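You operate a simulated robot arm through the tools that you are given. There is no shell and no other tool.

You run a simulated robot arm. Do the job below in one go: nothing can be reset, and whatever is moved stays where it is left.

Task
Grease the tracks of both runners with the yellow brush.
Fine: lift the lid off the grease tin first; afterwards stand the brush in its pot and press the lid on. The runners stay in their rest and the blue brush in its own pot. Set down upright: yellow grease brush. A coat counts when it lies all over at full strength: go over it till it gets no stronger.

The check looks at the end state, three seconds after you hand in, the way a careful person would. Anything else that was tipped, shoved, dropped, spilled or broken makes it a failure. Lids that push on must go on centred and level and be pressed home; caps that screw on are set level and turned clockwise until they are tight.

Robot
A 6-joint arm with a two-finger parallel gripper, fixed in place. Base frame: the origin is at the foot of the arm, x ahead of it, y to its left, z up; the work surface is at about z = 840. Lengths are in mm, angles in rad, forces in N, time in s.
With the tool pointing down near the work surface it reaches from about 240 to 640 mm from the base axis. Its first joint turns from -1.152 to 1.152 rad. Payload 2.7 kg.
The TCP is the grasp point between the finger pads, 23 mm short of the fingertips. In the tool frame z runs along the fingers and y along their closing line. Largest opening 94 mm; finger width 38, thickness 10; the body of the gripper, 54 by 96 mm, starts 39 mm behind the TCP.
Orientation is told as [roll, pitch, yaw] about the base's x, y, z axes, in that order, counted from this pose: with the fingers straight down and closing along the base's y, the tool's x points along the base's -x, its y along +y and its z along -z.

Tools
- The arm moves only by the tool nudge_tool. Its argument "series" is a list of rows, each a list of 3 entries, a list of its own where there are three numbers: the shift along the base's x, y, z in mm, then the turn, a rotation vector about the base's x, y, z in rad, then the opening in per cent of the stroke, from 0 (shut) to 100 (fully open). In form: [[[dx, dy, dz], [rx, ry, rz], claw], ...]. A call has 1 to 20 rows; each row is the pose to reach, as a shift and turn from the pose commanded when the call began. A row lasts 0.2 s, in which the tool goes at most 50 mm and 0.15 rad; a call with a longer step from one row to the next is refused whole, and so is a gripper value outside its range. Where a pose cannot be reached the arm comes as near as it can. A force on the tool above 40 N (or 10 N above the force at the start of the call, whichever is more), or a blocked arm, ends the call early, and 0.2 s more pass. The fingers move at their own pace (about 45 mm/s each) and stop on an object; they squeeze with about 31 N. The grip force told is the motor's: it shows also when the fingers shut on nothing. Time passes only in rows, and 0.2 s behind the last, so rows that repeat a pose let the fingers close. It gives the time, the measured TCP pose, the force on the tool (base axes), the opening and the grip force at its end, in the units of the frame above (readings bear some noise), with the torque about the TCP (base axes, N m) and any sound that the robot's microphone picked up.
- Cameras (640 x 400 px; columns grow to the right, rows downward): "scene" is fixed at [22.4, -399.1, 1398.1]; the picture's right is [0.97, -0.23, 0.00], its down [-0.13, -0.55, -0.83] and it looks along [0.19, 0.80, -0.56] (base axes); focal length 330 px, centre (320, 200). "wrist" rides on the gripper at [86, 16, -75] in the tool frame; the picture's right is [-0.18, 0.98, 0.00], its down [-0.58, -0.11, -0.81] and it looks along [-0.79, -0.15, 0.59] (tool axes); focal length 243 px, centre (320, 200). There is no depth. A picture from a camera that has moved, and an enlarged one, comes with that camera's place and axes in the base frame and with its lens. The place of the scene camera against the robot may be out by one fixed shift of up to 25 mm in any direction.
- snapshot(camera): a new picture of that camera. No time passes.
- zoom(camera, box): a new picture of the part [left, top, right, bottom] of that camera's present view, enlarged. No time passes.
- sign_off(): hands the job in; it is judged then, once.

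Places have to be worked out from the pictures, the camera data and where the tool is seen. Open the gripper and draw the arm clear of the work before you hand the job in, unless the task says otherwise.

The tools are called after ">>>" as name(argument=value, ...) on one line, values as JSON. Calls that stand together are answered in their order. nudge_tool: Moves the arm, as the interface text tells. Its arguments: {"type":"object","properties":{"series":{"type":"array"}},"required":["series"]} The other tools are called the same way: snapshot (camera) takes a picture; zoom (camera, box) takes an enlarged picture of a part of a camera's view; sign_off () hands the job in.

At the start:

```text
clock: 0.0
position: [355.5, 60.4, 1219.2]
tcp_rot: [0.002, -0.001, -0.001]
ft_force: [-0.8, 0.3, 0.7]
ft_torque: [-0.02, -0.01, 0.01]
grip_width: 94.0
finger_force: 0.1
```

scene: 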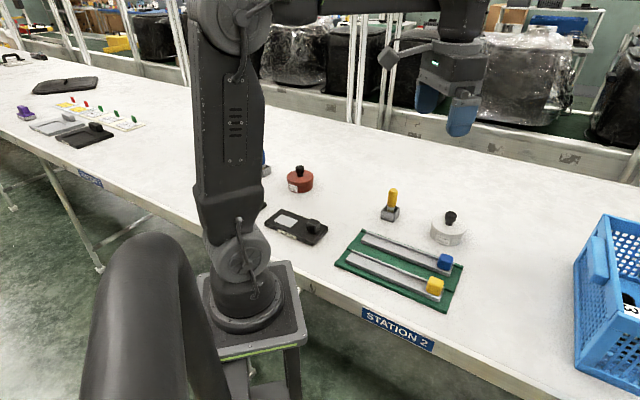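
wrist: 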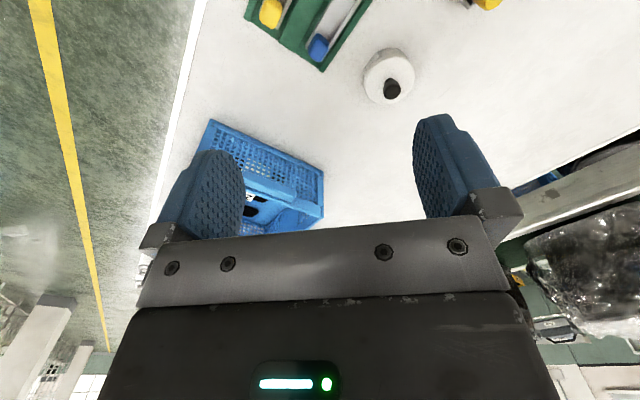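

I start by looking closer at the work area from the scene camera and the wrist camera.

>>> zoom(camera="scene", box=[320, 170, 480, 320])

>>> zoom(camera="scene", box=[240, 140, 360, 260])

>>> zoom(camera="wrist", box=[220, 0, 520, 130])

```text
2.67 times, centred on (400, 245) of scene
camera zoom: at [22.4, -399.1, 1398.1], right [0.97, -0.23, 0.0], down [-0.13, -0.55, -0.83], along [0.19, 0.8, -0.56], focal length 881 px, centre (107, 80)
```

zoom: 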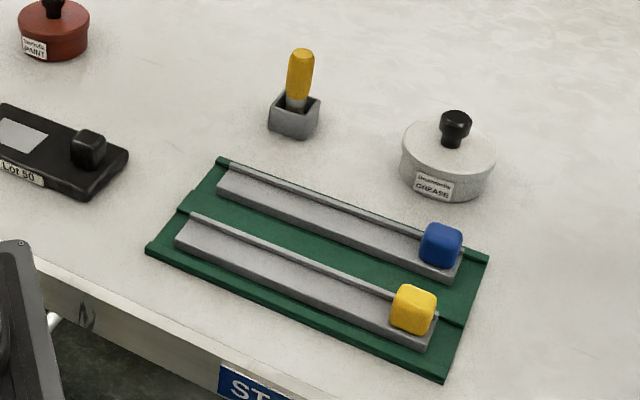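

```text
3.33 times, centred on (300, 200) of scene
camera zoom: at [22.4, -399.1, 1398.1], right [0.97, -0.23, 0.0], down [-0.13, -0.55, -0.83], along [0.19, 0.8, -0.56], focal length 1102 px, centre (387, 200)
```

zoom: 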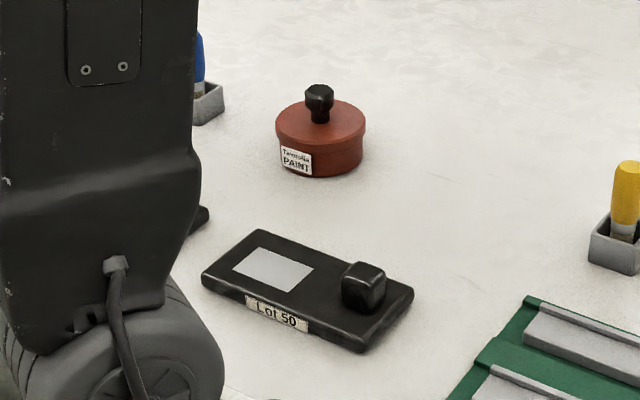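

```text
2.13 times, centred on (370, 65) of wrist
camera zoom: at [269.2, 77.1, 1294.5], right [0.19, 0.98, 0.0], down [0.58, -0.11, 0.81], along [0.79, -0.15, -0.59], focal length 518 px, centre (213, 488)
```

zoom: 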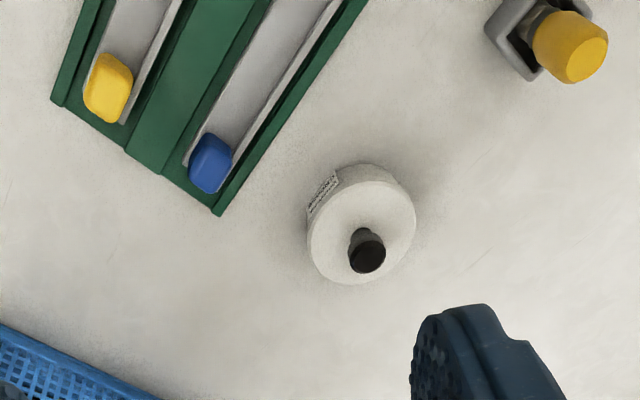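

The grease tin looks to be near (490,150), the runner board lies at about -45° around (335,90), and the brush pot is beyond it. I move lower and toward the tin for a more accurate wrist view.

>>> nudge_tool(series=[[[9, 16, -36], [0, 0, 0], 100], [[18, 32, -72], [0, 0, 0], 100], [[27, 48, -108], [0, 0, 0], 100], [[36, 64, -144], [0, 0, 0], 100], [[45, 80, -180], [0, 0, 0], 100]])

>>> snapshot(camera="wrist")

>>> snapshot(camera="scene")

```text
clock: 1.2
position: [402.2, 142.1, 1038.1]
tcp_rot: [0.002, -0.001, 0.0]
ft_force: [-1.2, 0.4, -1.1]
ft_torque: [0.04, 0.0, -0.04]
grip_width: 93.9
finger_force: 0.1
```

```text
taken
camera wrist: at [314.4, 158.8, 1112.7], right [0.18, 0.98, 0.0], down [0.58, -0.11, 0.81], along [0.79, -0.15, -0.59], focal length 243 px, centre (320, 200)
```

wrist: 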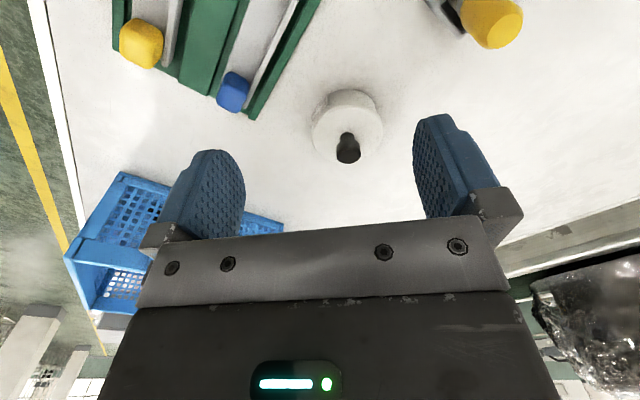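

```text
taken
```

scene: 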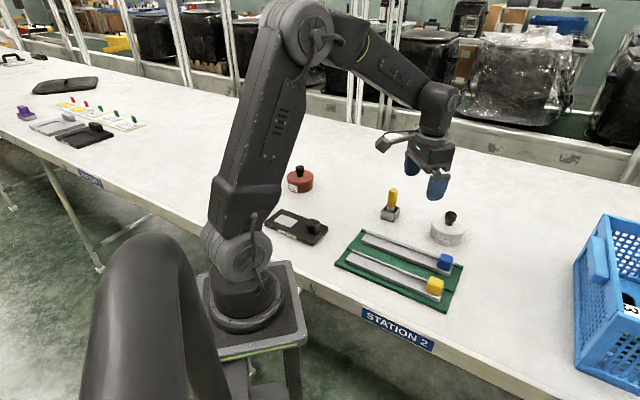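

The tin sits between the fingers in the wrist view; I zoom on it to measure the lid and knob.

>>> zoom(camera="wrist", box=[280, 70, 420, 180])

>>> zoom(camera="scene", box=[420, 190, 480, 250])

>>> zoom(camera="scene", box=[365, 175, 415, 225])

>>> zoom(camera="wrist", box=[100, 0, 320, 130])

```text
3.64 times, centred on (350, 125) of wrist
camera zoom: at [314.4, 158.8, 1112.7], right [0.18, 0.98, 0.0], down [0.58, -0.11, 0.81], along [0.79, -0.15, -0.59], focal length 882 px, centre (211, 473)
```

zoom: 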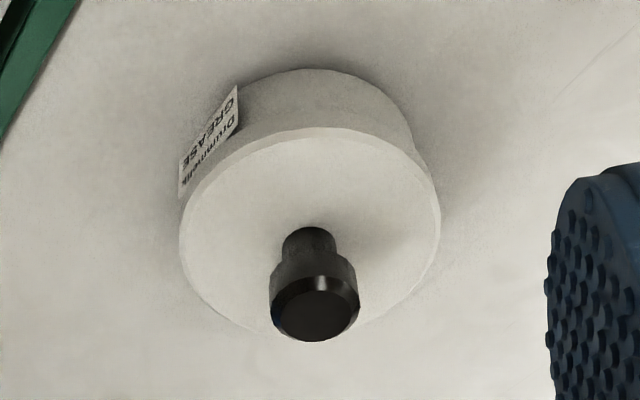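

```text
6.67 times, centred on (450, 220) of scene
camera zoom: at [22.4, -399.1, 1398.1], right [0.97, -0.23, 0.0], down [-0.13, -0.55, -0.83], along [0.19, 0.8, -0.56], focal length 2204 px, centre (-547, 67)
```

zoom: 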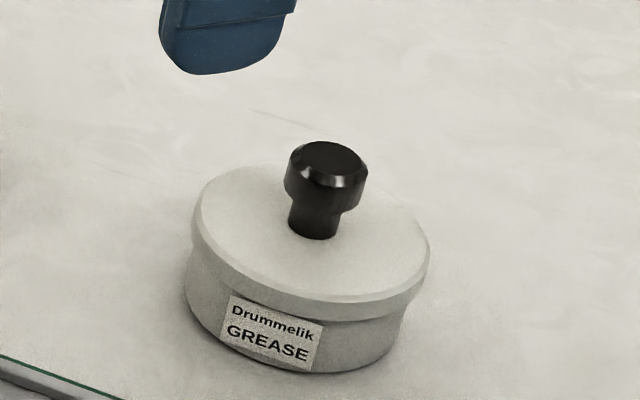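

```text
8.00 times, centred on (390, 200) of scene
camera zoom: at [22.4, -399.1, 1398.1], right [0.97, -0.23, 0.0], down [-0.13, -0.55, -0.83], along [0.19, 0.8, -0.56], focal length 2644 px, centre (-240, 200)
```

zoom: 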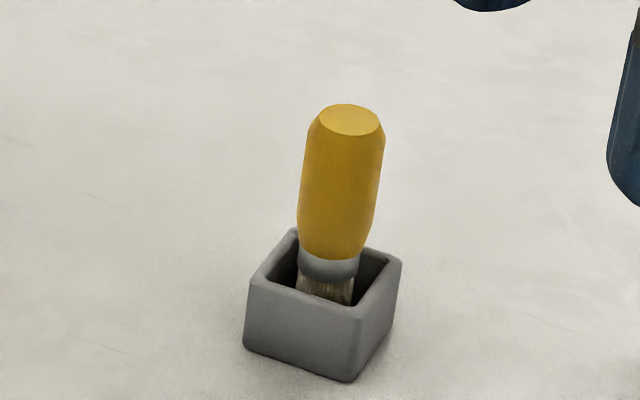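

```text
2.91 times, centred on (210, 65) of wrist
camera zoom: at [314.4, 158.8, 1112.7], right [0.18, 0.98, 0.0], down [0.58, -0.11, 0.81], along [0.79, -0.15, -0.59], focal length 706 px, centre (640, 593)
```

zoom: 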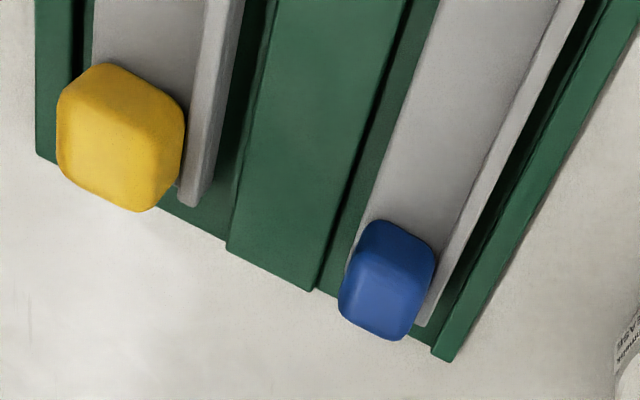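

The tin's lid seems to be centred near (505,155), lid top z≈877 and knob top z≈912. I take a second, closer view to triangulate this properly.

>>> nudge_tool(series=[[[13, 3, -26], [0, 0, 0], 100], [[26, 6, -52], [0, 0, 0], 100], [[38, 8, -78], [0, 0, 0], 100]])

>>> snapshot(camera="wrist")

>>> zoom(camera="wrist", box=[240, 80, 420, 220])

```text
clock: 2.0
position: [441.2, 149.8, 959.9]
tcp_rot: [0.0, -0.003, 0.0]
ft_force: [0.8, -0.4, 0.5]
ft_torque: [0.01, 0.04, -0.01]
grip_width: 94.1
finger_force: 0.0
```

```text
taken
camera wrist: at [353.1, 165.7, 1035.6], right [0.18, 0.98, 0.0], down [0.58, -0.11, 0.81], along [0.79, -0.15, -0.59], focal length 243 px, centre (320, 200)
```

wrist: 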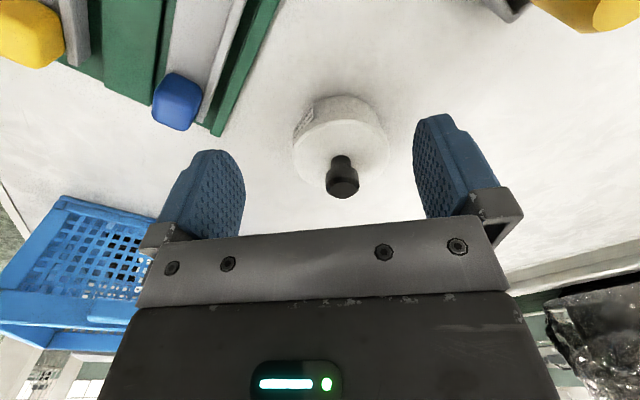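

```text
2.86 times, centred on (330, 150) of wrist
camera zoom: at [353.1, 165.7, 1035.6], right [0.18, 0.98, 0.0], down [0.58, -0.11, 0.81], along [0.79, -0.15, -0.59], focal length 693 px, centre (291, 343)
```

zoom: 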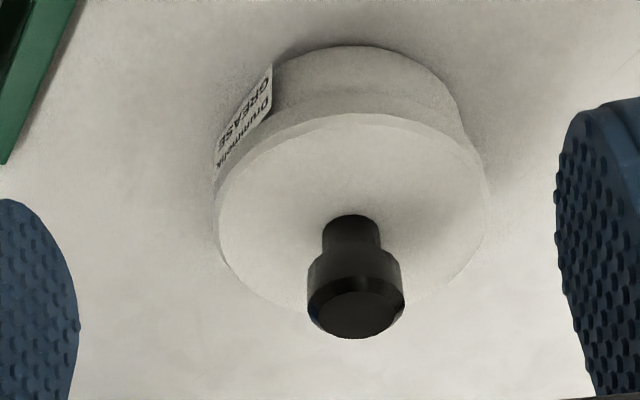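

Triangulating the two views gives the tin axis near (501,155.5), lid top z≈880 and knob top z≈917. Next I move back and up to look over the runner board with the wrist camera.

>>> nudge_tool(series=[[[-20, -5, 40], [0, 0, 0], 100], [[-60, -15, 60], [0, 0, 0], 100], [[-100, -25, 75], [0, 0, 0], 100], [[-140, -35, 85], [0, 0, 0], 100], [[-170, -40, 85], [0, 0, 0], 100]])

>>> snapshot(camera="wrist")

>>> zoom(camera="wrist", box=[200, 0, 420, 140])

```text
clock: 3.2
position: [269.9, 106.4, 1046.9]
tcp_rot: [0.001, -0.003, -0.001]
ft_force: [-0.1, -0.1, -0.3]
ft_torque: [0.05, -0.03, -0.02]
grip_width: 94.1
finger_force: 0.0
```

```text
taken
camera wrist: at [181.9, 124.2, 1121.2], right [0.18, 0.98, 0.0], down [0.58, -0.11, 0.81], along [0.79, -0.15, -0.59], focal length 243 px, centre (320, 200)
```

wrist: 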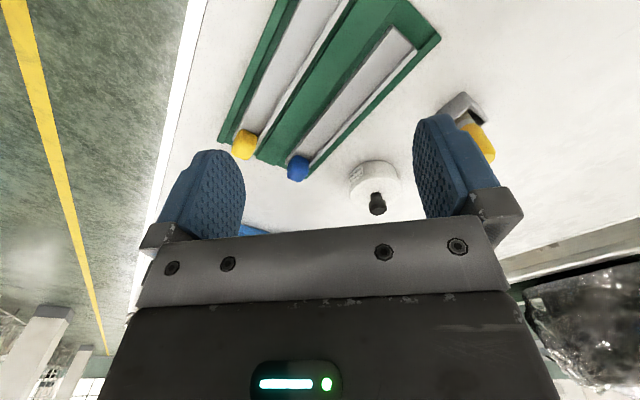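

```text
2.86 times, centred on (310, 70) of wrist
camera zoom: at [181.9, 124.2, 1121.2], right [0.18, 0.98, 0.0], down [0.58, -0.11, 0.81], along [0.79, -0.15, -0.59], focal length 693 px, centre (349, 571)
```

zoom: 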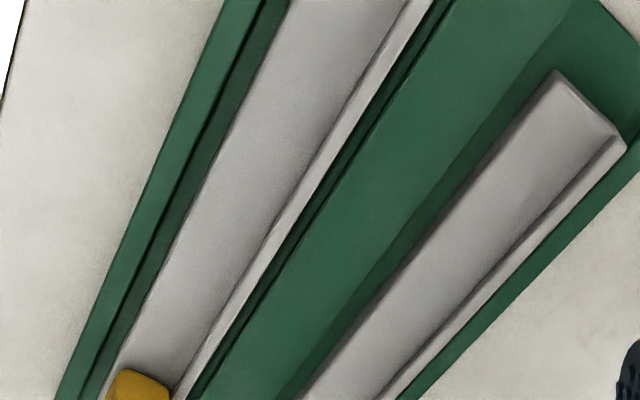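

The runner board is visible: each runner has a flat track with a lip along its far side and a coloured block at its right end. I tilt the tool by 0.6 rad about y to get the camera looking steeply down on the whole board.

>>> nudge_tool(series=[[[0, 0, 10], [0, 0.12, 0], 100], [[0, 0, 20], [0, 0.24, 0], 100], [[0, 0, 30], [0, 0.36, 0], 100], [[0, 0, 40], [0, 0.48, 0], 100], [[0, 0, 50], [0, 0.6, 0], 100]])

>>> snapshot(camera="wrist")

>>> zoom(camera="wrist", box=[160, 60, 480, 260])

```text
clock: 4.4
position: [271.1, 109.6, 1095.2]
tcp_rot: [0.002, 0.602, 0.002]
ft_force: [0.0, -0.8, -0.7]
ft_torque: [0.03, 0.0, 0.0]
grip_width: 93.9
finger_force: 0.0
```

```text
taken
camera wrist: at [239.7, 124.7, 1208.3], right [0.15, 0.98, -0.1], down [0.94, -0.11, 0.34], along [0.32, -0.15, -0.94], focal length 243 px, centre (320, 200)
```

wrist: 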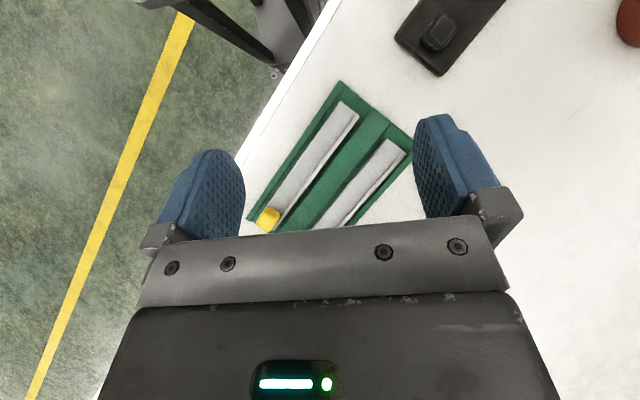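

```text
2.00 times, centred on (320, 160) of wrist
camera zoom: at [239.7, 124.7, 1208.3], right [0.15, 0.98, -0.1], down [0.94, -0.11, 0.34], along [0.32, -0.15, -0.94], focal length 485 px, centre (320, 280)
```

zoom: 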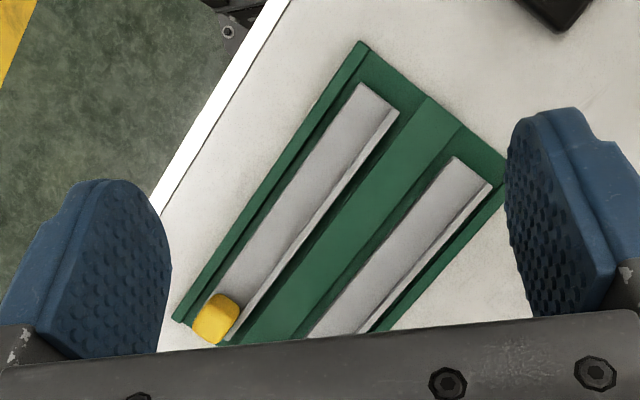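

From this view the near runner spans roughly (224,117) to (367,-20) and the far runner is offset by about (56,58), so they lie at about -44°. I undo the tilt, then will yaw the tool -45° to look along the runners.

>>> nudge_tool(series=[[[0, 0, 0], [0, -0.12, 0], 100], [[0, 0, 0], [0, -0.24, 0], 100], [[0, 0, 0], [0, -0.36, 0], 100], [[0, 0, 0], [0, -0.48, 0], 100], [[0, 0, 0], [0, -0.6, 0], 100]])

>>> nudge_tool(series=[[[0, 0, -20], [0, 0, -0.13], 100], [[0, 0, -40], [0, 0, -0.26], 100], [[0, 0, -60], [0, 0, -0.39], 100], [[0, 0, -80], [0, 0, -0.52], 100], [[0, 0, -100], [0, 0, -0.65], 100], [[0, 0, -110], [0, 0, -0.77], 100]])

>>> snapshot(camera="wrist")

>>> zoom(camera="wrist", box=[200, 0, 440, 150])

```text
clock: 5.6
position: [270.6, 108.5, 1096.4]
tcp_rot: [0.001, -0.003, 0.001]
ft_force: [0.0, 0.6, 0.3]
ft_torque: [-0.03, -0.02, 0.01]
grip_width: 93.7
finger_force: 0.0
```

```text
clock: 7.0
position: [270.0, 110.4, 986.8]
tcp_rot: [0.003, -0.002, -0.773]
ft_force: [-0.3, -0.5, -0.2]
ft_torque: [0.0, 0.02, -0.01]
grip_width: 93.9
finger_force: 0.0
```

```text
taken
camera wrist: at [217.8, 181.5, 1061.5], right [0.82, 0.57, 0.0], down [0.34, -0.48, 0.81], along [0.46, -0.66, -0.59], focal length 243 px, centre (320, 200)
```

wrist: 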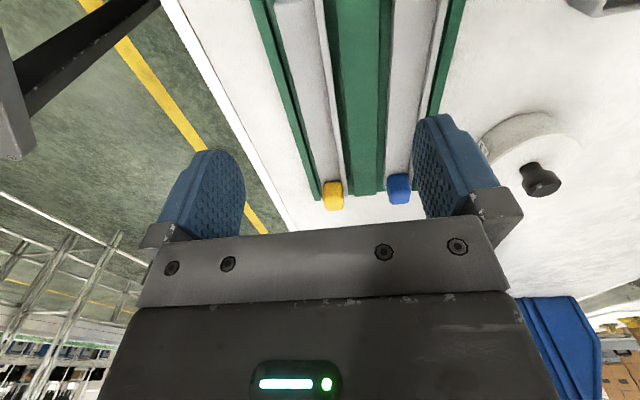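

```text
2.67 times, centred on (320, 75) of wrist
camera zoom: at [217.8, 181.5, 1061.5], right [0.82, 0.57, 0.0], down [0.34, -0.48, 0.81], along [0.46, -0.66, -0.59], focal length 647 px, centre (320, 533)
```

zoom: 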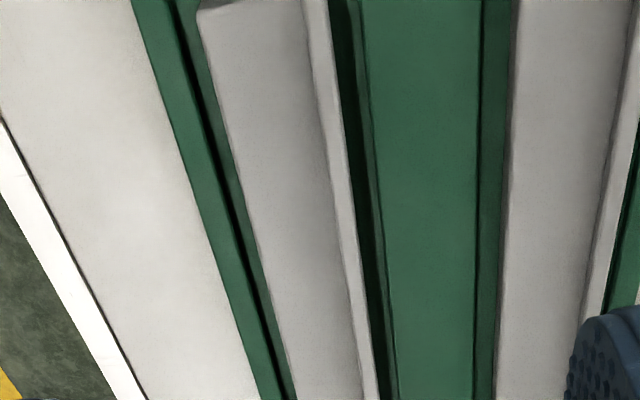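

The runner profile is clear: a ~26 mm flat track with a lip on its far side, sitting in a groove of the rest. Now I go above the tin knob with the tool back at yaw 0 to verify alignment.

>>> nudge_tool(series=[[[35, 7, 10], [0, 0, 0.13], 100], [[75, 15, 10], [0, 0, 0.26], 100], [[115, 23, 8], [0, 0, 0.39], 100], [[155, 31, 0], [0, 0, 0.52], 100], [[195, 39, -10], [0, 0, 0.65], 100], [[231, 45.5, -20], [0, 0, 0.77], 100]])

>>> snapshot(camera="wrist")

>>> zoom(camera="wrist", box=[240, 40, 400, 160])

>>> zoom(camera="scene", box=[400, 150, 500, 250])

```text
clock: 8.4
position: [501.7, 154.0, 967.1]
tcp_rot: [0.0, -0.001, 0.003]
ft_force: [-0.5, 0.8, 1.0]
ft_torque: [0.01, -0.01, 0.0]
grip_width: 94.0
finger_force: 0.0
```

```text
taken
camera wrist: at [413.6, 169.7, 1041.6], right [0.18, 0.98, 0.0], down [0.58, -0.11, 0.81], along [0.79, -0.15, -0.59], focal length 243 px, centre (320, 200)
```

wrist: 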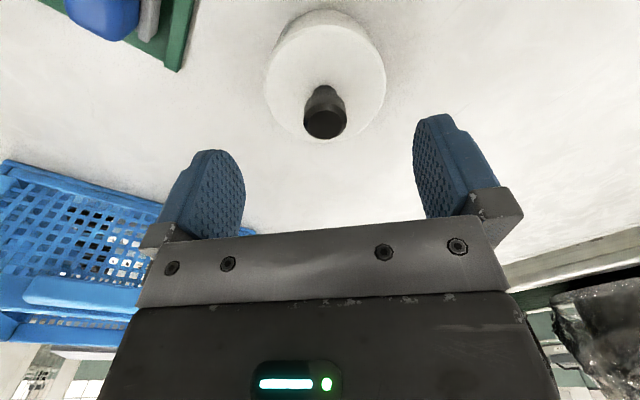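

```text
3.33 times, centred on (320, 100) of wrist
camera zoom: at [413.6, 169.7, 1041.6], right [0.18, 0.98, 0.0], down [0.58, -0.11, 0.81], along [0.79, -0.15, -0.59], focal length 809 px, centre (320, 533)
```

zoom: 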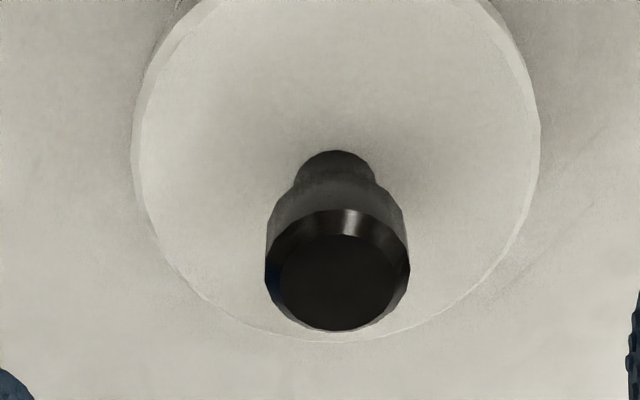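

```text
4.00 times, centred on (450, 200) of scene
camera zoom: at [22.4, -399.1, 1398.1], right [0.97, -0.23, 0.0], down [-0.13, -0.55, -0.83], along [0.19, 0.8, -0.56], focal length 1322 px, centre (-200, 200)
```

zoom: 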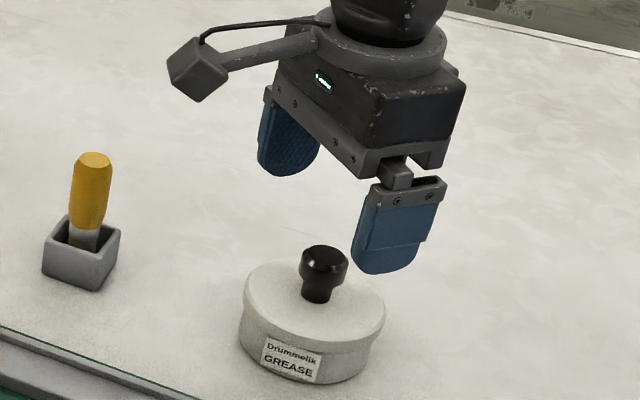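

The knob reads at about (508,155,912). I shift a few mm forward and descend with open fingers around the knob, then check the height before closing.

>>> nudge_tool(series=[[[7, 1.2, -10], [0, 0, 0], 100], [[7, 1.2, -35], [0, 0, 0], 100], [[7, 1.2, -55], [0, 0, 0], 100], [[7, 1.2, -55], [0, 0, 0], 100]])

>>> snapshot(camera="wrist")

>>> zoom(camera="scene", box=[400, 180, 480, 260])

```text
clock: 9.4
position: [508.1, 155.3, 911.1]
tcp_rot: [0.001, -0.001, -0.001]
ft_force: [-0.3, -0.5, 0.4]
ft_torque: [0.0, 0.01, -0.03]
grip_width: 94.3
finger_force: 0.1
```

```text
taken
camera wrist: at [421.0, 171.4, 985.8], right [0.19, 0.98, 0.0], down [0.58, -0.11, 0.81], along [0.79, -0.15, -0.59], focal length 243 px, centre (320, 200)
```

wrist: 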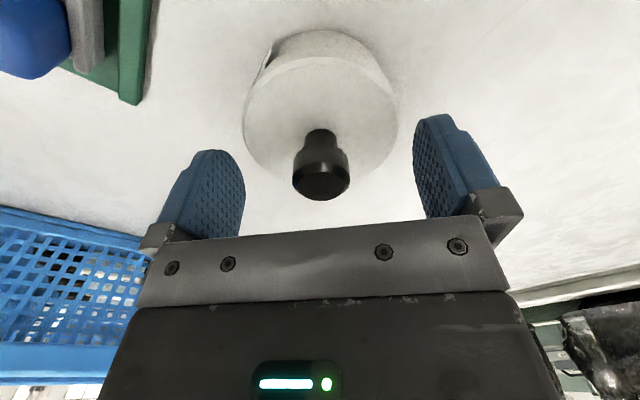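

```text
5.00 times, centred on (440, 220) of scene
camera zoom: at [22.4, -399.1, 1398.1], right [0.97, -0.23, 0.0], down [-0.13, -0.55, -0.83], along [0.19, 0.8, -0.56], focal length 1653 px, centre (-280, 100)
```

zoom: 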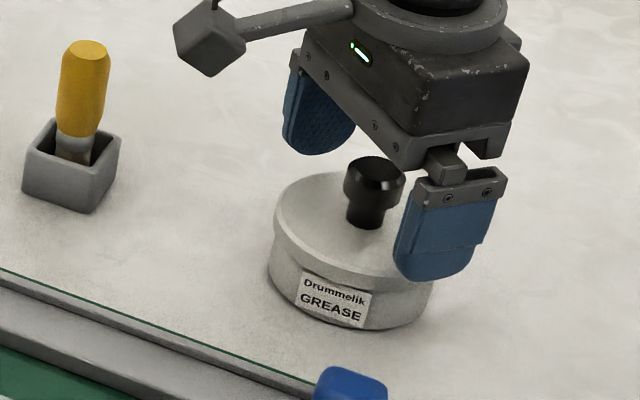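

Alignment is good (knob ≈ (508.5,155.5), TCP over it). I lower 4 mm more and close on the knob.

>>> nudge_tool(series=[[[0, 0, -4], [0, 0, 0], 100], [[0, 0, -4], [0, 0, 0], 0], [[0, 0, -4], [0, 0, 0], 0], [[0, 0, -4], [0, 0, 0], 0], [[0, 0, -4], [0, 0, 0], 0], [[0, 0, -4], [0, 0, 0], 0], [[0, 0, -4], [0, 0, 0], 0]])

>>> snapshot(camera="wrist")

>>> zoom(camera="scene", box=[400, 180, 480, 260])

```text
clock: 11.0
position: [509.5, 155.8, 907.3]
tcp_rot: [0.002, 0.0, -0.003]
ft_force: [0.0, 1.7, -0.3]
ft_torque: [0.02, -0.02, 0.0]
grip_width: 27.1
finger_force: 30.7
```

```text
taken
camera wrist: at [420.6, 171.8, 982.2], right [0.18, 0.98, 0.0], down [0.58, -0.11, 0.81], along [0.79, -0.15, -0.59], focal length 243 px, centre (320, 200)
```

wrist: 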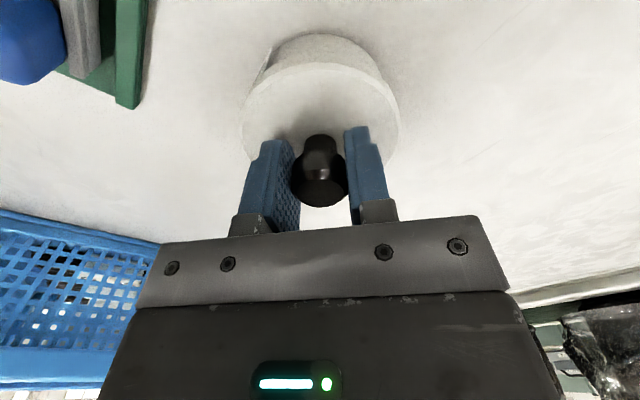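

```text
5.00 times, centred on (440, 220) of scene
camera zoom: at [22.5, -399.0, 1398.1], right [0.97, -0.23, 0.0], down [-0.13, -0.55, -0.83], along [0.19, 0.8, -0.56], focal length 1653 px, centre (-280, 100)
```

zoom: 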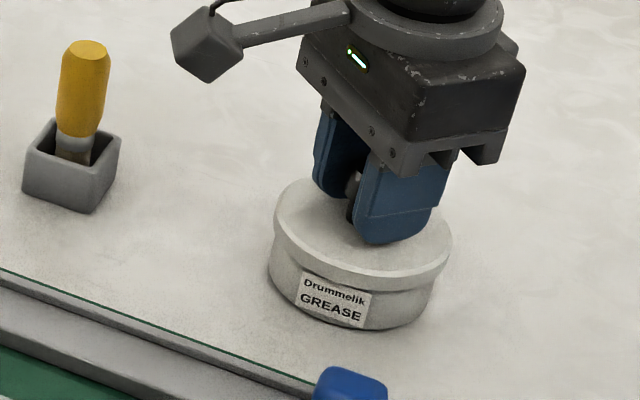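

The knob is gripped (27 mm, 31 N) and nothing moved. I lift the lid straight up slowly.

>>> nudge_tool(series=[[[0, 0, 1], [0, 0, 0], 0], [[0, 0, 2], [0, 0, 0], 0], [[0, 0, 4], [0, 0, 0], 0], [[0, 0, 8], [0, 0, 0], 0], [[0, 0, 15], [0, 0, 0], 0], [[0, 0, 25], [0, 0, 0], 0], [[0, 0, 40], [0, 0, 0], 0]])

>>> snapshot(camera="wrist")

>>> zoom(camera="scene", box=[400, 160, 500, 260])

```text
clock: 12.6
position: [508.3, 155.1, 948.3]
tcp_rot: [0.001, -0.001, -0.002]
ft_force: [-0.3, -0.7, -0.3]
ft_torque: [0.0, -0.01, 0.01]
grip_width: 0.0
finger_force: 30.3
heard: snap
```

```text
taken
camera wrist: at [420.3, 171.6, 1023.5], right [0.19, 0.98, 0.0], down [0.58, -0.11, 0.81], along [0.79, -0.15, -0.59], focal length 243 px, centre (320, 200)
```

wrist: 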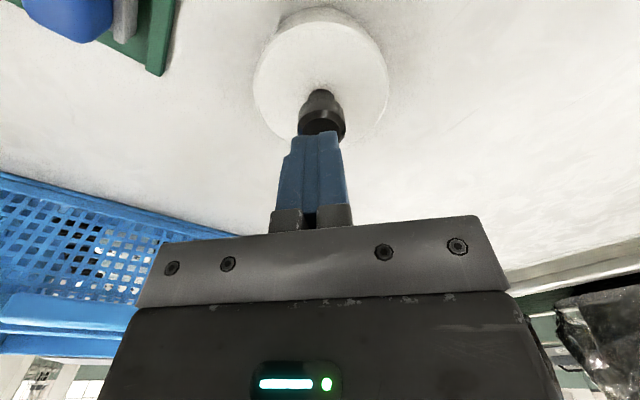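

```text
4.00 times, centred on (450, 210) of scene
camera zoom: at [22.4, -399.1, 1398.1], right [0.97, -0.23, 0.0], down [-0.13, -0.55, -0.83], along [0.19, 0.8, -0.56], focal length 1322 px, centre (-200, 160)
```

zoom: 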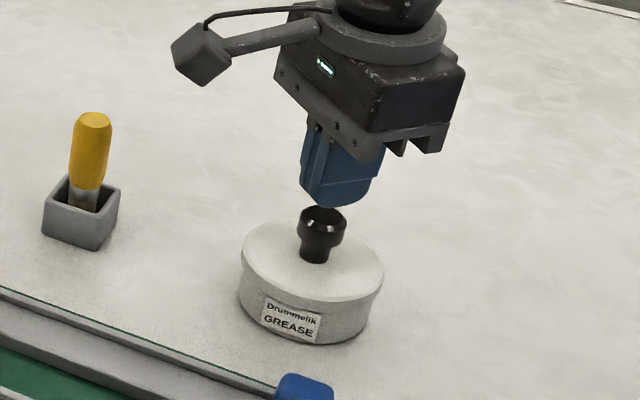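

The fingers slipped off the knob with a snap sound. I check the lid's state on the tin.

>>> zoom(camera="scene", box=[420, 190, 480, 250])

>>> zoom(camera="wrist", box=[240, 0, 400, 140])

```text
6.67 times, centred on (450, 220) of scene
camera zoom: at [22.4, -399.1, 1398.1], right [0.97, -0.23, 0.0], down [-0.13, -0.55, -0.83], along [0.19, 0.8, -0.56], focal length 2204 px, centre (-547, 67)
```

zoom: 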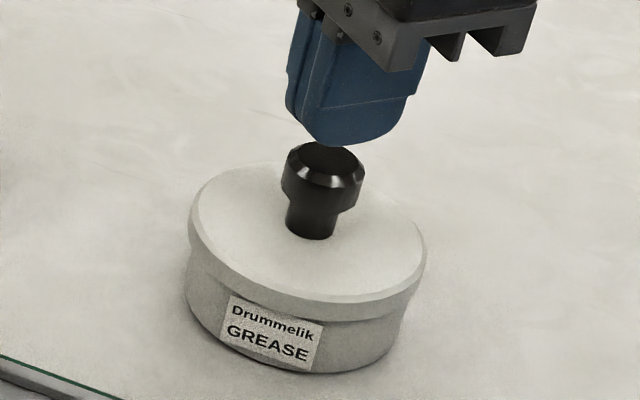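

```text
2.86 times, centred on (320, 70) of wrist
camera zoom: at [420.3, 171.6, 1023.5], right [0.19, 0.98, 0.0], down [0.58, -0.11, 0.81], along [0.79, -0.15, -0.59], focal length 693 px, centre (320, 571)
```

zoom: 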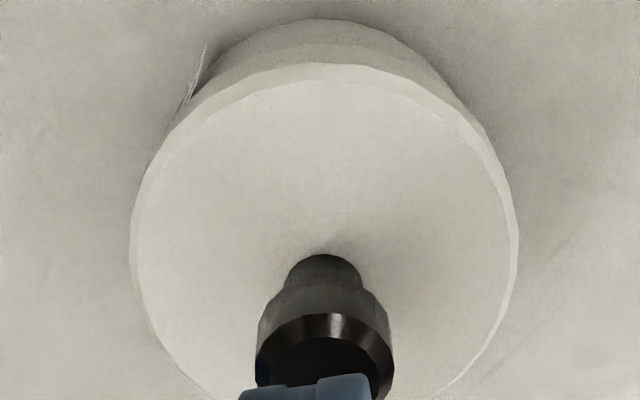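

I compare with the same box as used before the lift to see if the lid has shifted or loosened.

>>> zoom(camera="scene", box=[400, 180, 480, 260])

>>> zoom(camera="scene", box=[425, 205, 475, 250])

```text
5.00 times, centred on (440, 220) of scene
camera zoom: at [22.4, -399.1, 1398.1], right [0.97, -0.23, 0.0], down [-0.13, -0.55, -0.83], along [0.19, 0.8, -0.56], focal length 1653 px, centre (-280, 100)
```

zoom: 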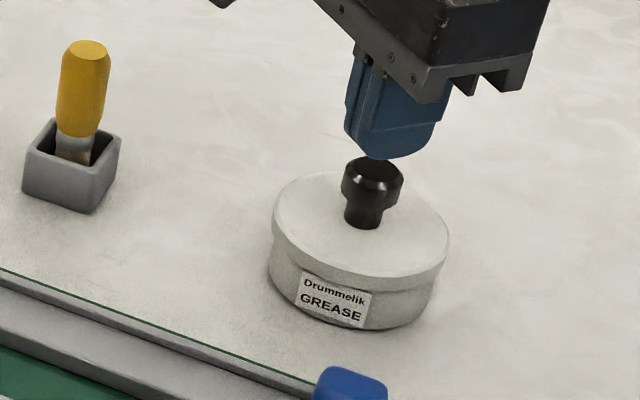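

```text
8.89 times, centred on (450, 228) of scene
camera zoom: at [22.4, -399.1, 1398.1], right [0.97, -0.23, 0.0], down [-0.13, -0.55, -0.83], along [0.19, 0.8, -0.56], focal length 2938 px, centre (-836, -44)
```

zoom: 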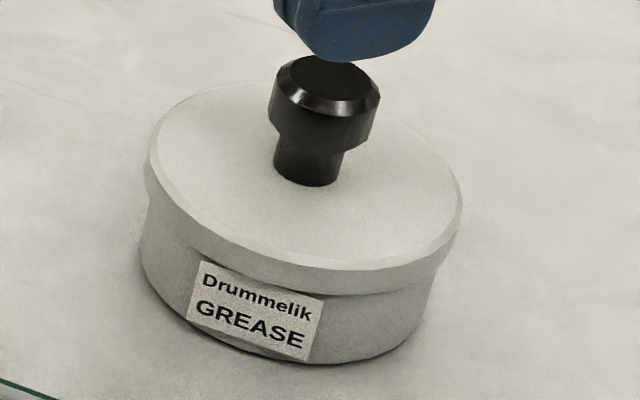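

The lid has shifted about 1 mm, so it probably unsnapped and dropped back loosely. I reopen and regrip a bit lower on the knob.

>>> nudge_tool(series=[[[0, 0, 0], [0, 0, 0], 60], [[0, 0, 0], [0, 0, 0], 60], [[0, 0, 0], [0, 0, 0], 60], [[0, 0, -15], [0, 0, 0], 60], [[0, 0, -30], [0, 0, 0], 60], [[0, 0, -40], [0, 0, 0], 60], [[0, 0, -43], [0, 0, 0], 60]])

>>> snapshot(camera="wrist")

>>> zoom(camera="scene", box=[400, 180, 480, 260])

```text
clock: 14.2
position: [508.5, 156.9, 904.9]
tcp_rot: [0.002, -0.002, -0.001]
ft_force: [-1.0, -0.3, -0.1]
ft_torque: [-0.01, 0.01, -0.02]
grip_width: 56.5
finger_force: 0.1
```

```text
taken
camera wrist: at [420.5, 172.1, 980.0], right [0.19, 0.98, 0.0], down [0.58, -0.11, 0.81], along [0.79, -0.15, -0.59], focal length 243 px, centre (320, 200)
```

wrist: 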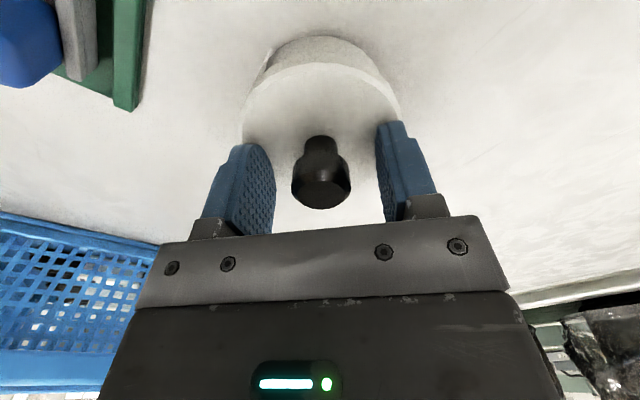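

```text
5.00 times, centred on (440, 220) of scene
camera zoom: at [22.4, -399.1, 1398.1], right [0.97, -0.23, 0.0], down [-0.13, -0.55, -0.83], along [0.19, 0.8, -0.56], focal length 1653 px, centre (-280, 100)
```

zoom: 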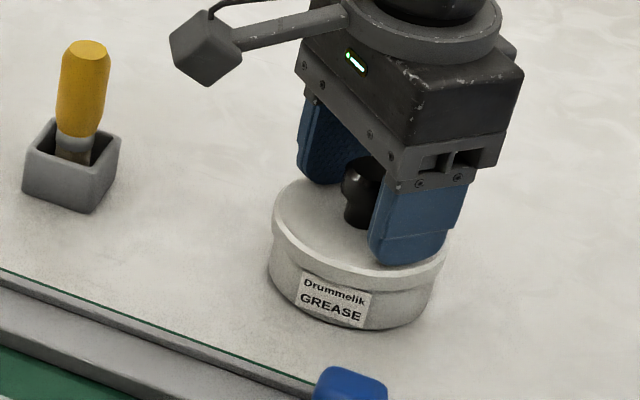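

Fingers straddle the knob centrally. I close here and lift gently in small steps.

>>> nudge_tool(series=[[[0, 0, -1], [0, 0, 0], 0], [[0, 0, -1], [0, 0, 0], 0], [[0, 0, -1], [0, 0, 0], 0], [[0, 0, -1], [0, 0, 0], 0], [[0, 0, -1], [0, 0, 0], 0]])

>>> nudge_tool(series=[[[0, 0, 0.5], [0, 0, 0], 0], [[0, 0, 1], [0, 0, 0], 0], [[0, 0, 1.5], [0, 0, 0], 0], [[0, 0, 2], [0, 0, 0], 0]])

>>> zoom(camera="scene", box=[400, 180, 480, 260])

```text
clock: 15.4
position: [508.7, 155.8, 904.1]
tcp_rot: [0.001, -0.001, -0.001]
ft_force: [-0.6, -0.1, -0.3]
ft_torque: [-0.02, -0.01, -0.02]
grip_width: 26.6
finger_force: 31.0
```

```text
clock: 16.4
position: [507.5, 155.3, 905.6]
tcp_rot: [0.003, -0.002, -0.002]
ft_force: [0.0, 1.0, -0.7]
ft_torque: [0.01, -0.02, 0.02]
grip_width: 26.6
finger_force: 31.4
```

```text
5.00 times, centred on (440, 220) of scene
camera zoom: at [22.4, -399.1, 1398.1], right [0.97, -0.23, 0.0], down [-0.13, -0.55, -0.83], along [0.19, 0.8, -0.56], focal length 1653 px, centre (-280, 100)
```

zoom: 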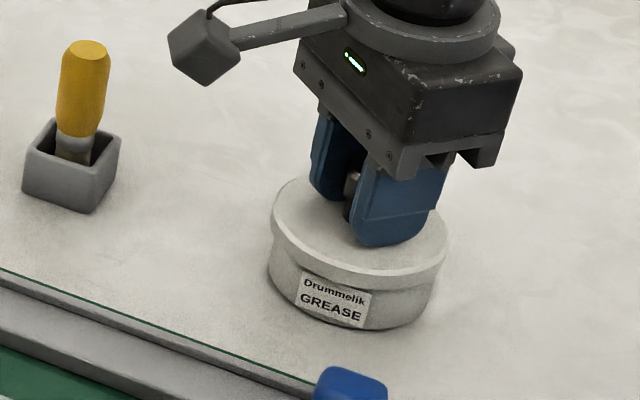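

The force stayed near zero while raising 3 mm, so the lid seems loose now. I continue lifting slowly.

>>> nudge_tool(series=[[[0, 0, 2], [0, 0, 0], 0], [[0, 0, 4], [0, 0, 0], 0], [[0, 0, 7], [0, 0, 0], 0], [[0, 0, 11], [0, 0, 0], 0], [[0, 0, 16], [0, 0, 0], 0], [[0, 0, 22], [0, 0, 0], 0], [[0, 0, 30], [0, 0, 0], 0]])

>>> zoom(camera="scene", box=[400, 180, 480, 260])

>>> snapshot(camera="wrist")

```text
clock: 18.0
position: [506.7, 156.0, 935.4]
tcp_rot: [0.002, -0.001, -0.003]
ft_force: [0.2, 0.5, 0.0]
ft_torque: [-0.03, -0.03, -0.05]
grip_width: 26.5
finger_force: 31.0
```

```text
5.00 times, centred on (440, 220) of scene
camera zoom: at [22.4, -399.1, 1398.1], right [0.97, -0.23, 0.0], down [-0.13, -0.55, -0.83], along [0.19, 0.8, -0.56], focal length 1653 px, centre (-280, 100)
```

zoom: 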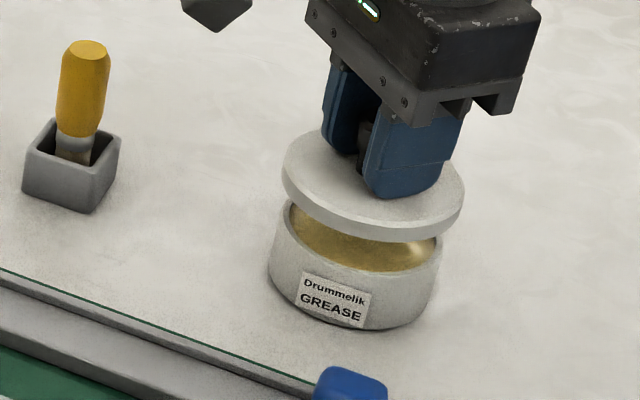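

```text
taken
camera wrist: at [419.6, 172.1, 1010.3], right [0.19, 0.98, 0.0], down [0.58, -0.11, 0.81], along [0.79, -0.15, -0.59], focal length 243 px, centre (320, 200)
```

wrist: 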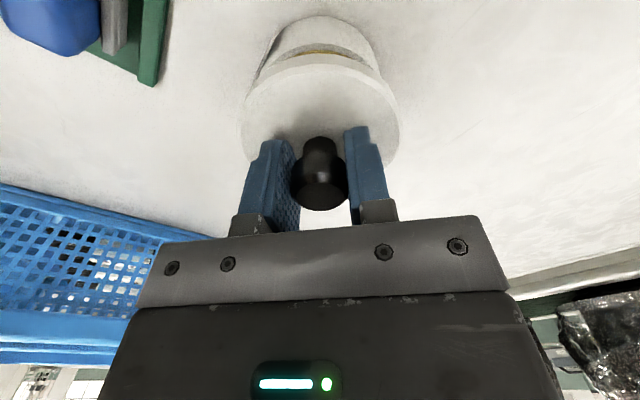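

The lid is off and level in the grip, and the grease sits near the rim of the tin. I carry it to the clear table area near (545,45).

>>> nudge_tool(series=[[[0, 0, 10], [0, 0, 0], 0], [[12, -36, 10], [0, 0, 0], 0], [[24, -72, 10], [0, 0, 0], 0], [[37, -110, 10], [0, 0, 0], 0], [[37, -110, 0], [0, 0, 0], 0]])

>>> snapshot(camera="wrist")

>>> snapshot(camera="scene")

>>> zoom(camera="scene", box=[410, 180, 530, 280])

```text
clock: 19.2
position: [545.5, 46.1, 935.3]
tcp_rot: [0.004, 0.0, -0.001]
ft_force: [0.4, -0.2, -0.5]
ft_torque: [0.0, 0.0, 0.02]
grip_width: 26.8
finger_force: 31.0
```

```text
taken
camera wrist: at [457.2, 61.5, 1009.8], right [0.18, 0.98, 0.0], down [0.58, -0.11, 0.81], along [0.79, -0.15, -0.59], focal length 243 px, centre (320, 200)
```

wrist: 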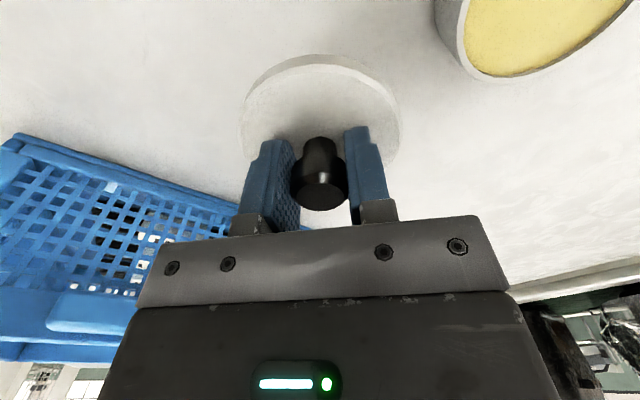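

```text
taken
```

scene: 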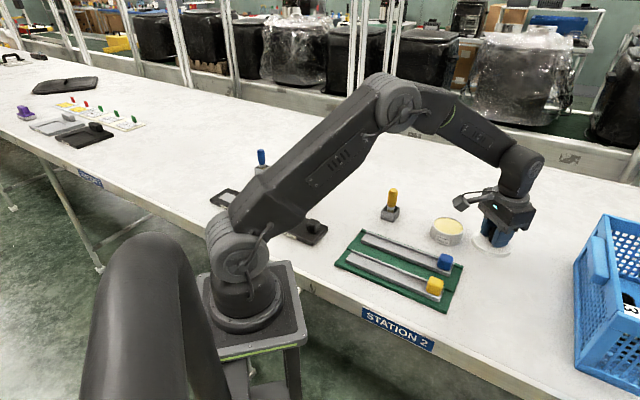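

```text
4.00 times, centred on (470, 230) of scene
camera zoom: at [22.4, -399.1, 1398.1], right [0.97, -0.23, 0.0], down [-0.13, -0.55, -0.83], along [0.19, 0.8, -0.56], focal length 1322 px, centre (-280, 80)
```

zoom: 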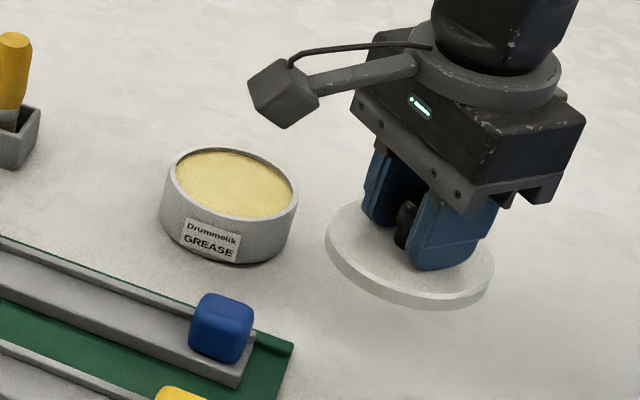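

The spot is clear, the basket is well away. I lower the lid to a little above the table, then step down to contact.

>>> nudge_tool(series=[[[0, 0, -20], [0, 0, 0], 0], [[0, 0, -38], [0, 0, 0], 0], [[0, 0, -50], [0, 0, 0], 0], [[0, 0, -52], [0, 0, 0], 0], [[0, 0, -52], [0, 0, 0], 0]])

>>> nudge_tool(series=[[[0, 0, -1], [0, 0, 0], 0], [[0, 0, -2], [0, 0, 0], 0], [[0, 0, -2], [0, 0, 0], 0]])

>>> zoom(camera="scene", box=[440, 200, 540, 280])

```text
clock: 20.4
position: [544.6, 45.2, 882.9]
tcp_rot: [0.001, -0.002, -0.002]
ft_force: [-0.5, 0.4, 0.6]
ft_torque: [0.03, -0.03, 0.0]
grip_width: 26.8
finger_force: 30.6
```

```text
clock: 21.2
position: [545.1, 45.2, 879.8]
tcp_rot: [0.002, -0.002, -0.002]
ft_force: [-0.5, -0.4, 0.0]
ft_torque: [0.01, -0.05, -0.02]
grip_width: 26.6
finger_force: 30.8
```

```text
5.00 times, centred on (490, 240) of scene
camera zoom: at [22.4, -399.1, 1398.1], right [0.97, -0.23, 0.0], down [-0.13, -0.55, -0.83], along [0.19, 0.8, -0.56], focal length 1653 px, centre (-530, 0)
```

zoom: 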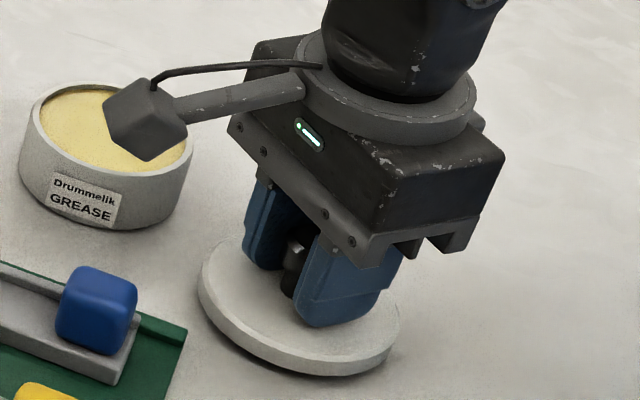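

No contact yet (force ≈ 0). I continue stepping down in small increments watching the vertical force.

>>> nudge_tool(series=[[[0, 0, -0.7], [0, 0, 0], 0], [[0, 0, -1.5], [0, 0, 0], 0], [[0, 0, -1.5], [0, 0, 0], 0]])

>>> nudge_tool(series=[[[0, 0, -0.7], [0, 0, 0], 0], [[0, 0, -1.5], [0, 0, 0], 0], [[0, 0, -1.5], [0, 0, 0], 0]])

```text
clock: 22.0
position: [544.2, 45.9, 880.0]
tcp_rot: [0.002, -0.003, -0.001]
ft_force: [-0.5, -0.7, -0.3]
ft_torque: [0.01, 0.01, 0.02]
grip_width: 26.6
finger_force: 30.9
```

```text
clock: 22.8
position: [545.1, 45.5, 877.4]
tcp_rot: [0.001, -0.002, -0.003]
ft_force: [-0.3, -0.3, -0.7]
ft_torque: [-0.02, -0.01, -0.01]
grip_width: 26.6
finger_force: 30.7
```

Still free; I keep stepping down.

>>> nudge_tool(series=[[[0, 0, -0.7], [0, 0, 0], 0], [[0, 0, -1.5], [0, 0, 0], 0], [[0, 0, -1.5], [0, 0, 0], 0]])

>>> zoom(camera="scene", box=[440, 200, 540, 280])

```text
clock: 23.6
position: [545.4, 45.3, 876.7]
tcp_rot: [0.001, -0.001, -0.002]
ft_force: [0.6, -0.6, 0.3]
ft_torque: [-0.01, -0.02, 0.02]
grip_width: 26.8
finger_force: 31.0
```

```text
5.00 times, centred on (490, 240) of scene
camera zoom: at [22.4, -399.1, 1398.1], right [0.97, -0.23, 0.0], down [-0.13, -0.55, -0.83], along [0.19, 0.8, -0.56], focal length 1653 px, centre (-530, 0)
```

zoom: 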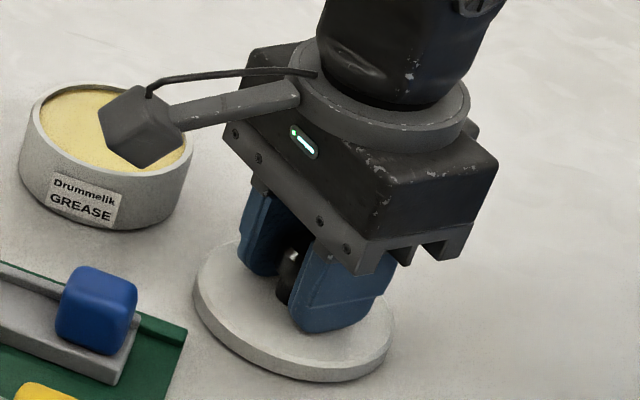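

Looks within a couple of mm of the table; continuing in 1 mm steps.

>>> nudge_tool(series=[[[0, 0, -0.5], [0, 0, 0], 0], [[0, 0, -1], [0, 0, 0], 0], [[0, 0, -1], [0, 0, 0], 0]])

>>> nudge_tool(series=[[[0, 0, -0.5], [0, 0, 0], 0], [[0, 0, -1], [0, 0, 0], 0], [[0, 0, -1], [0, 0, 0], 0]])

>>> nudge_tool(series=[[[0, 0, -0.5], [0, 0, 0], 0], [[0, 0, -1], [0, 0, 0], 0], [[0, 0, -1], [0, 0, 0], 0]])

```text
clock: 24.4
position: [543.9, 46.6, 875.8]
tcp_rot: [0.001, -0.002, -0.002]
ft_force: [-0.4, -0.2, 0.3]
ft_torque: [0.0, 0.01, -0.02]
grip_width: 26.7
finger_force: 31.3
```

```text
clock: 25.2
position: [545.4, 46.0, 872.9]
tcp_rot: [0.001, -0.001, -0.002]
ft_force: [-0.7, -0.5, 1.1]
ft_torque: [0.01, 0.0, -0.03]
grip_width: 26.8
finger_force: 30.4
```

```text
clock: 26.0
position: [545.8, 44.7, 873.4]
tcp_rot: [0.001, -0.002, -0.001]
ft_force: [-0.1, 0.7, -0.3]
ft_torque: [0.0, -0.01, 0.0]
grip_width: 26.6
finger_force: 30.9
```

Still no force; continuing down.

>>> nudge_tool(series=[[[0, 0, -0.5], [0, 0, 0], 0], [[0, 0, -1], [0, 0, 0], 0], [[0, 0, -1], [0, 0, 0], 0]])

>>> nudge_tool(series=[[[0, 0, -0.5], [0, 0, 0], 0], [[0, 0, -1], [0, 0, 0], 0], [[0, 0, -1], [0, 0, 0], 0]])

>>> zoom(camera="scene", box=[440, 200, 540, 280])

```text
clock: 26.8
position: [544.7, 45.2, 873.3]
tcp_rot: [0.001, -0.002, -0.002]
ft_force: [0.1, -0.4, -0.8]
ft_torque: [0.0, 0.01, 0.03]
grip_width: 26.7
finger_force: 30.9
```

```text
clock: 27.6
position: [544.1, 46.0, 870.9]
tcp_rot: [0.001, -0.002, -0.002]
ft_force: [-0.2, -0.1, -1.0]
ft_torque: [-0.04, 0.03, 0.0]
grip_width: 26.7
finger_force: 31.3
```

```text
5.00 times, centred on (490, 240) of scene
camera zoom: at [22.4, -399.1, 1398.1], right [0.97, -0.23, 0.0], down [-0.13, -0.55, -0.83], along [0.19, 0.8, -0.56], focal length 1653 px, centre (-530, 0)
```

zoom: 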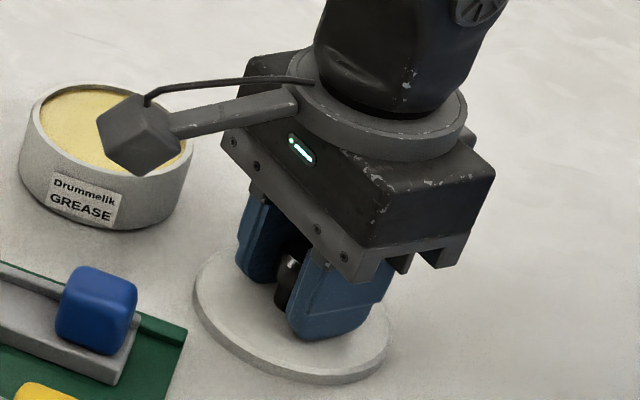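

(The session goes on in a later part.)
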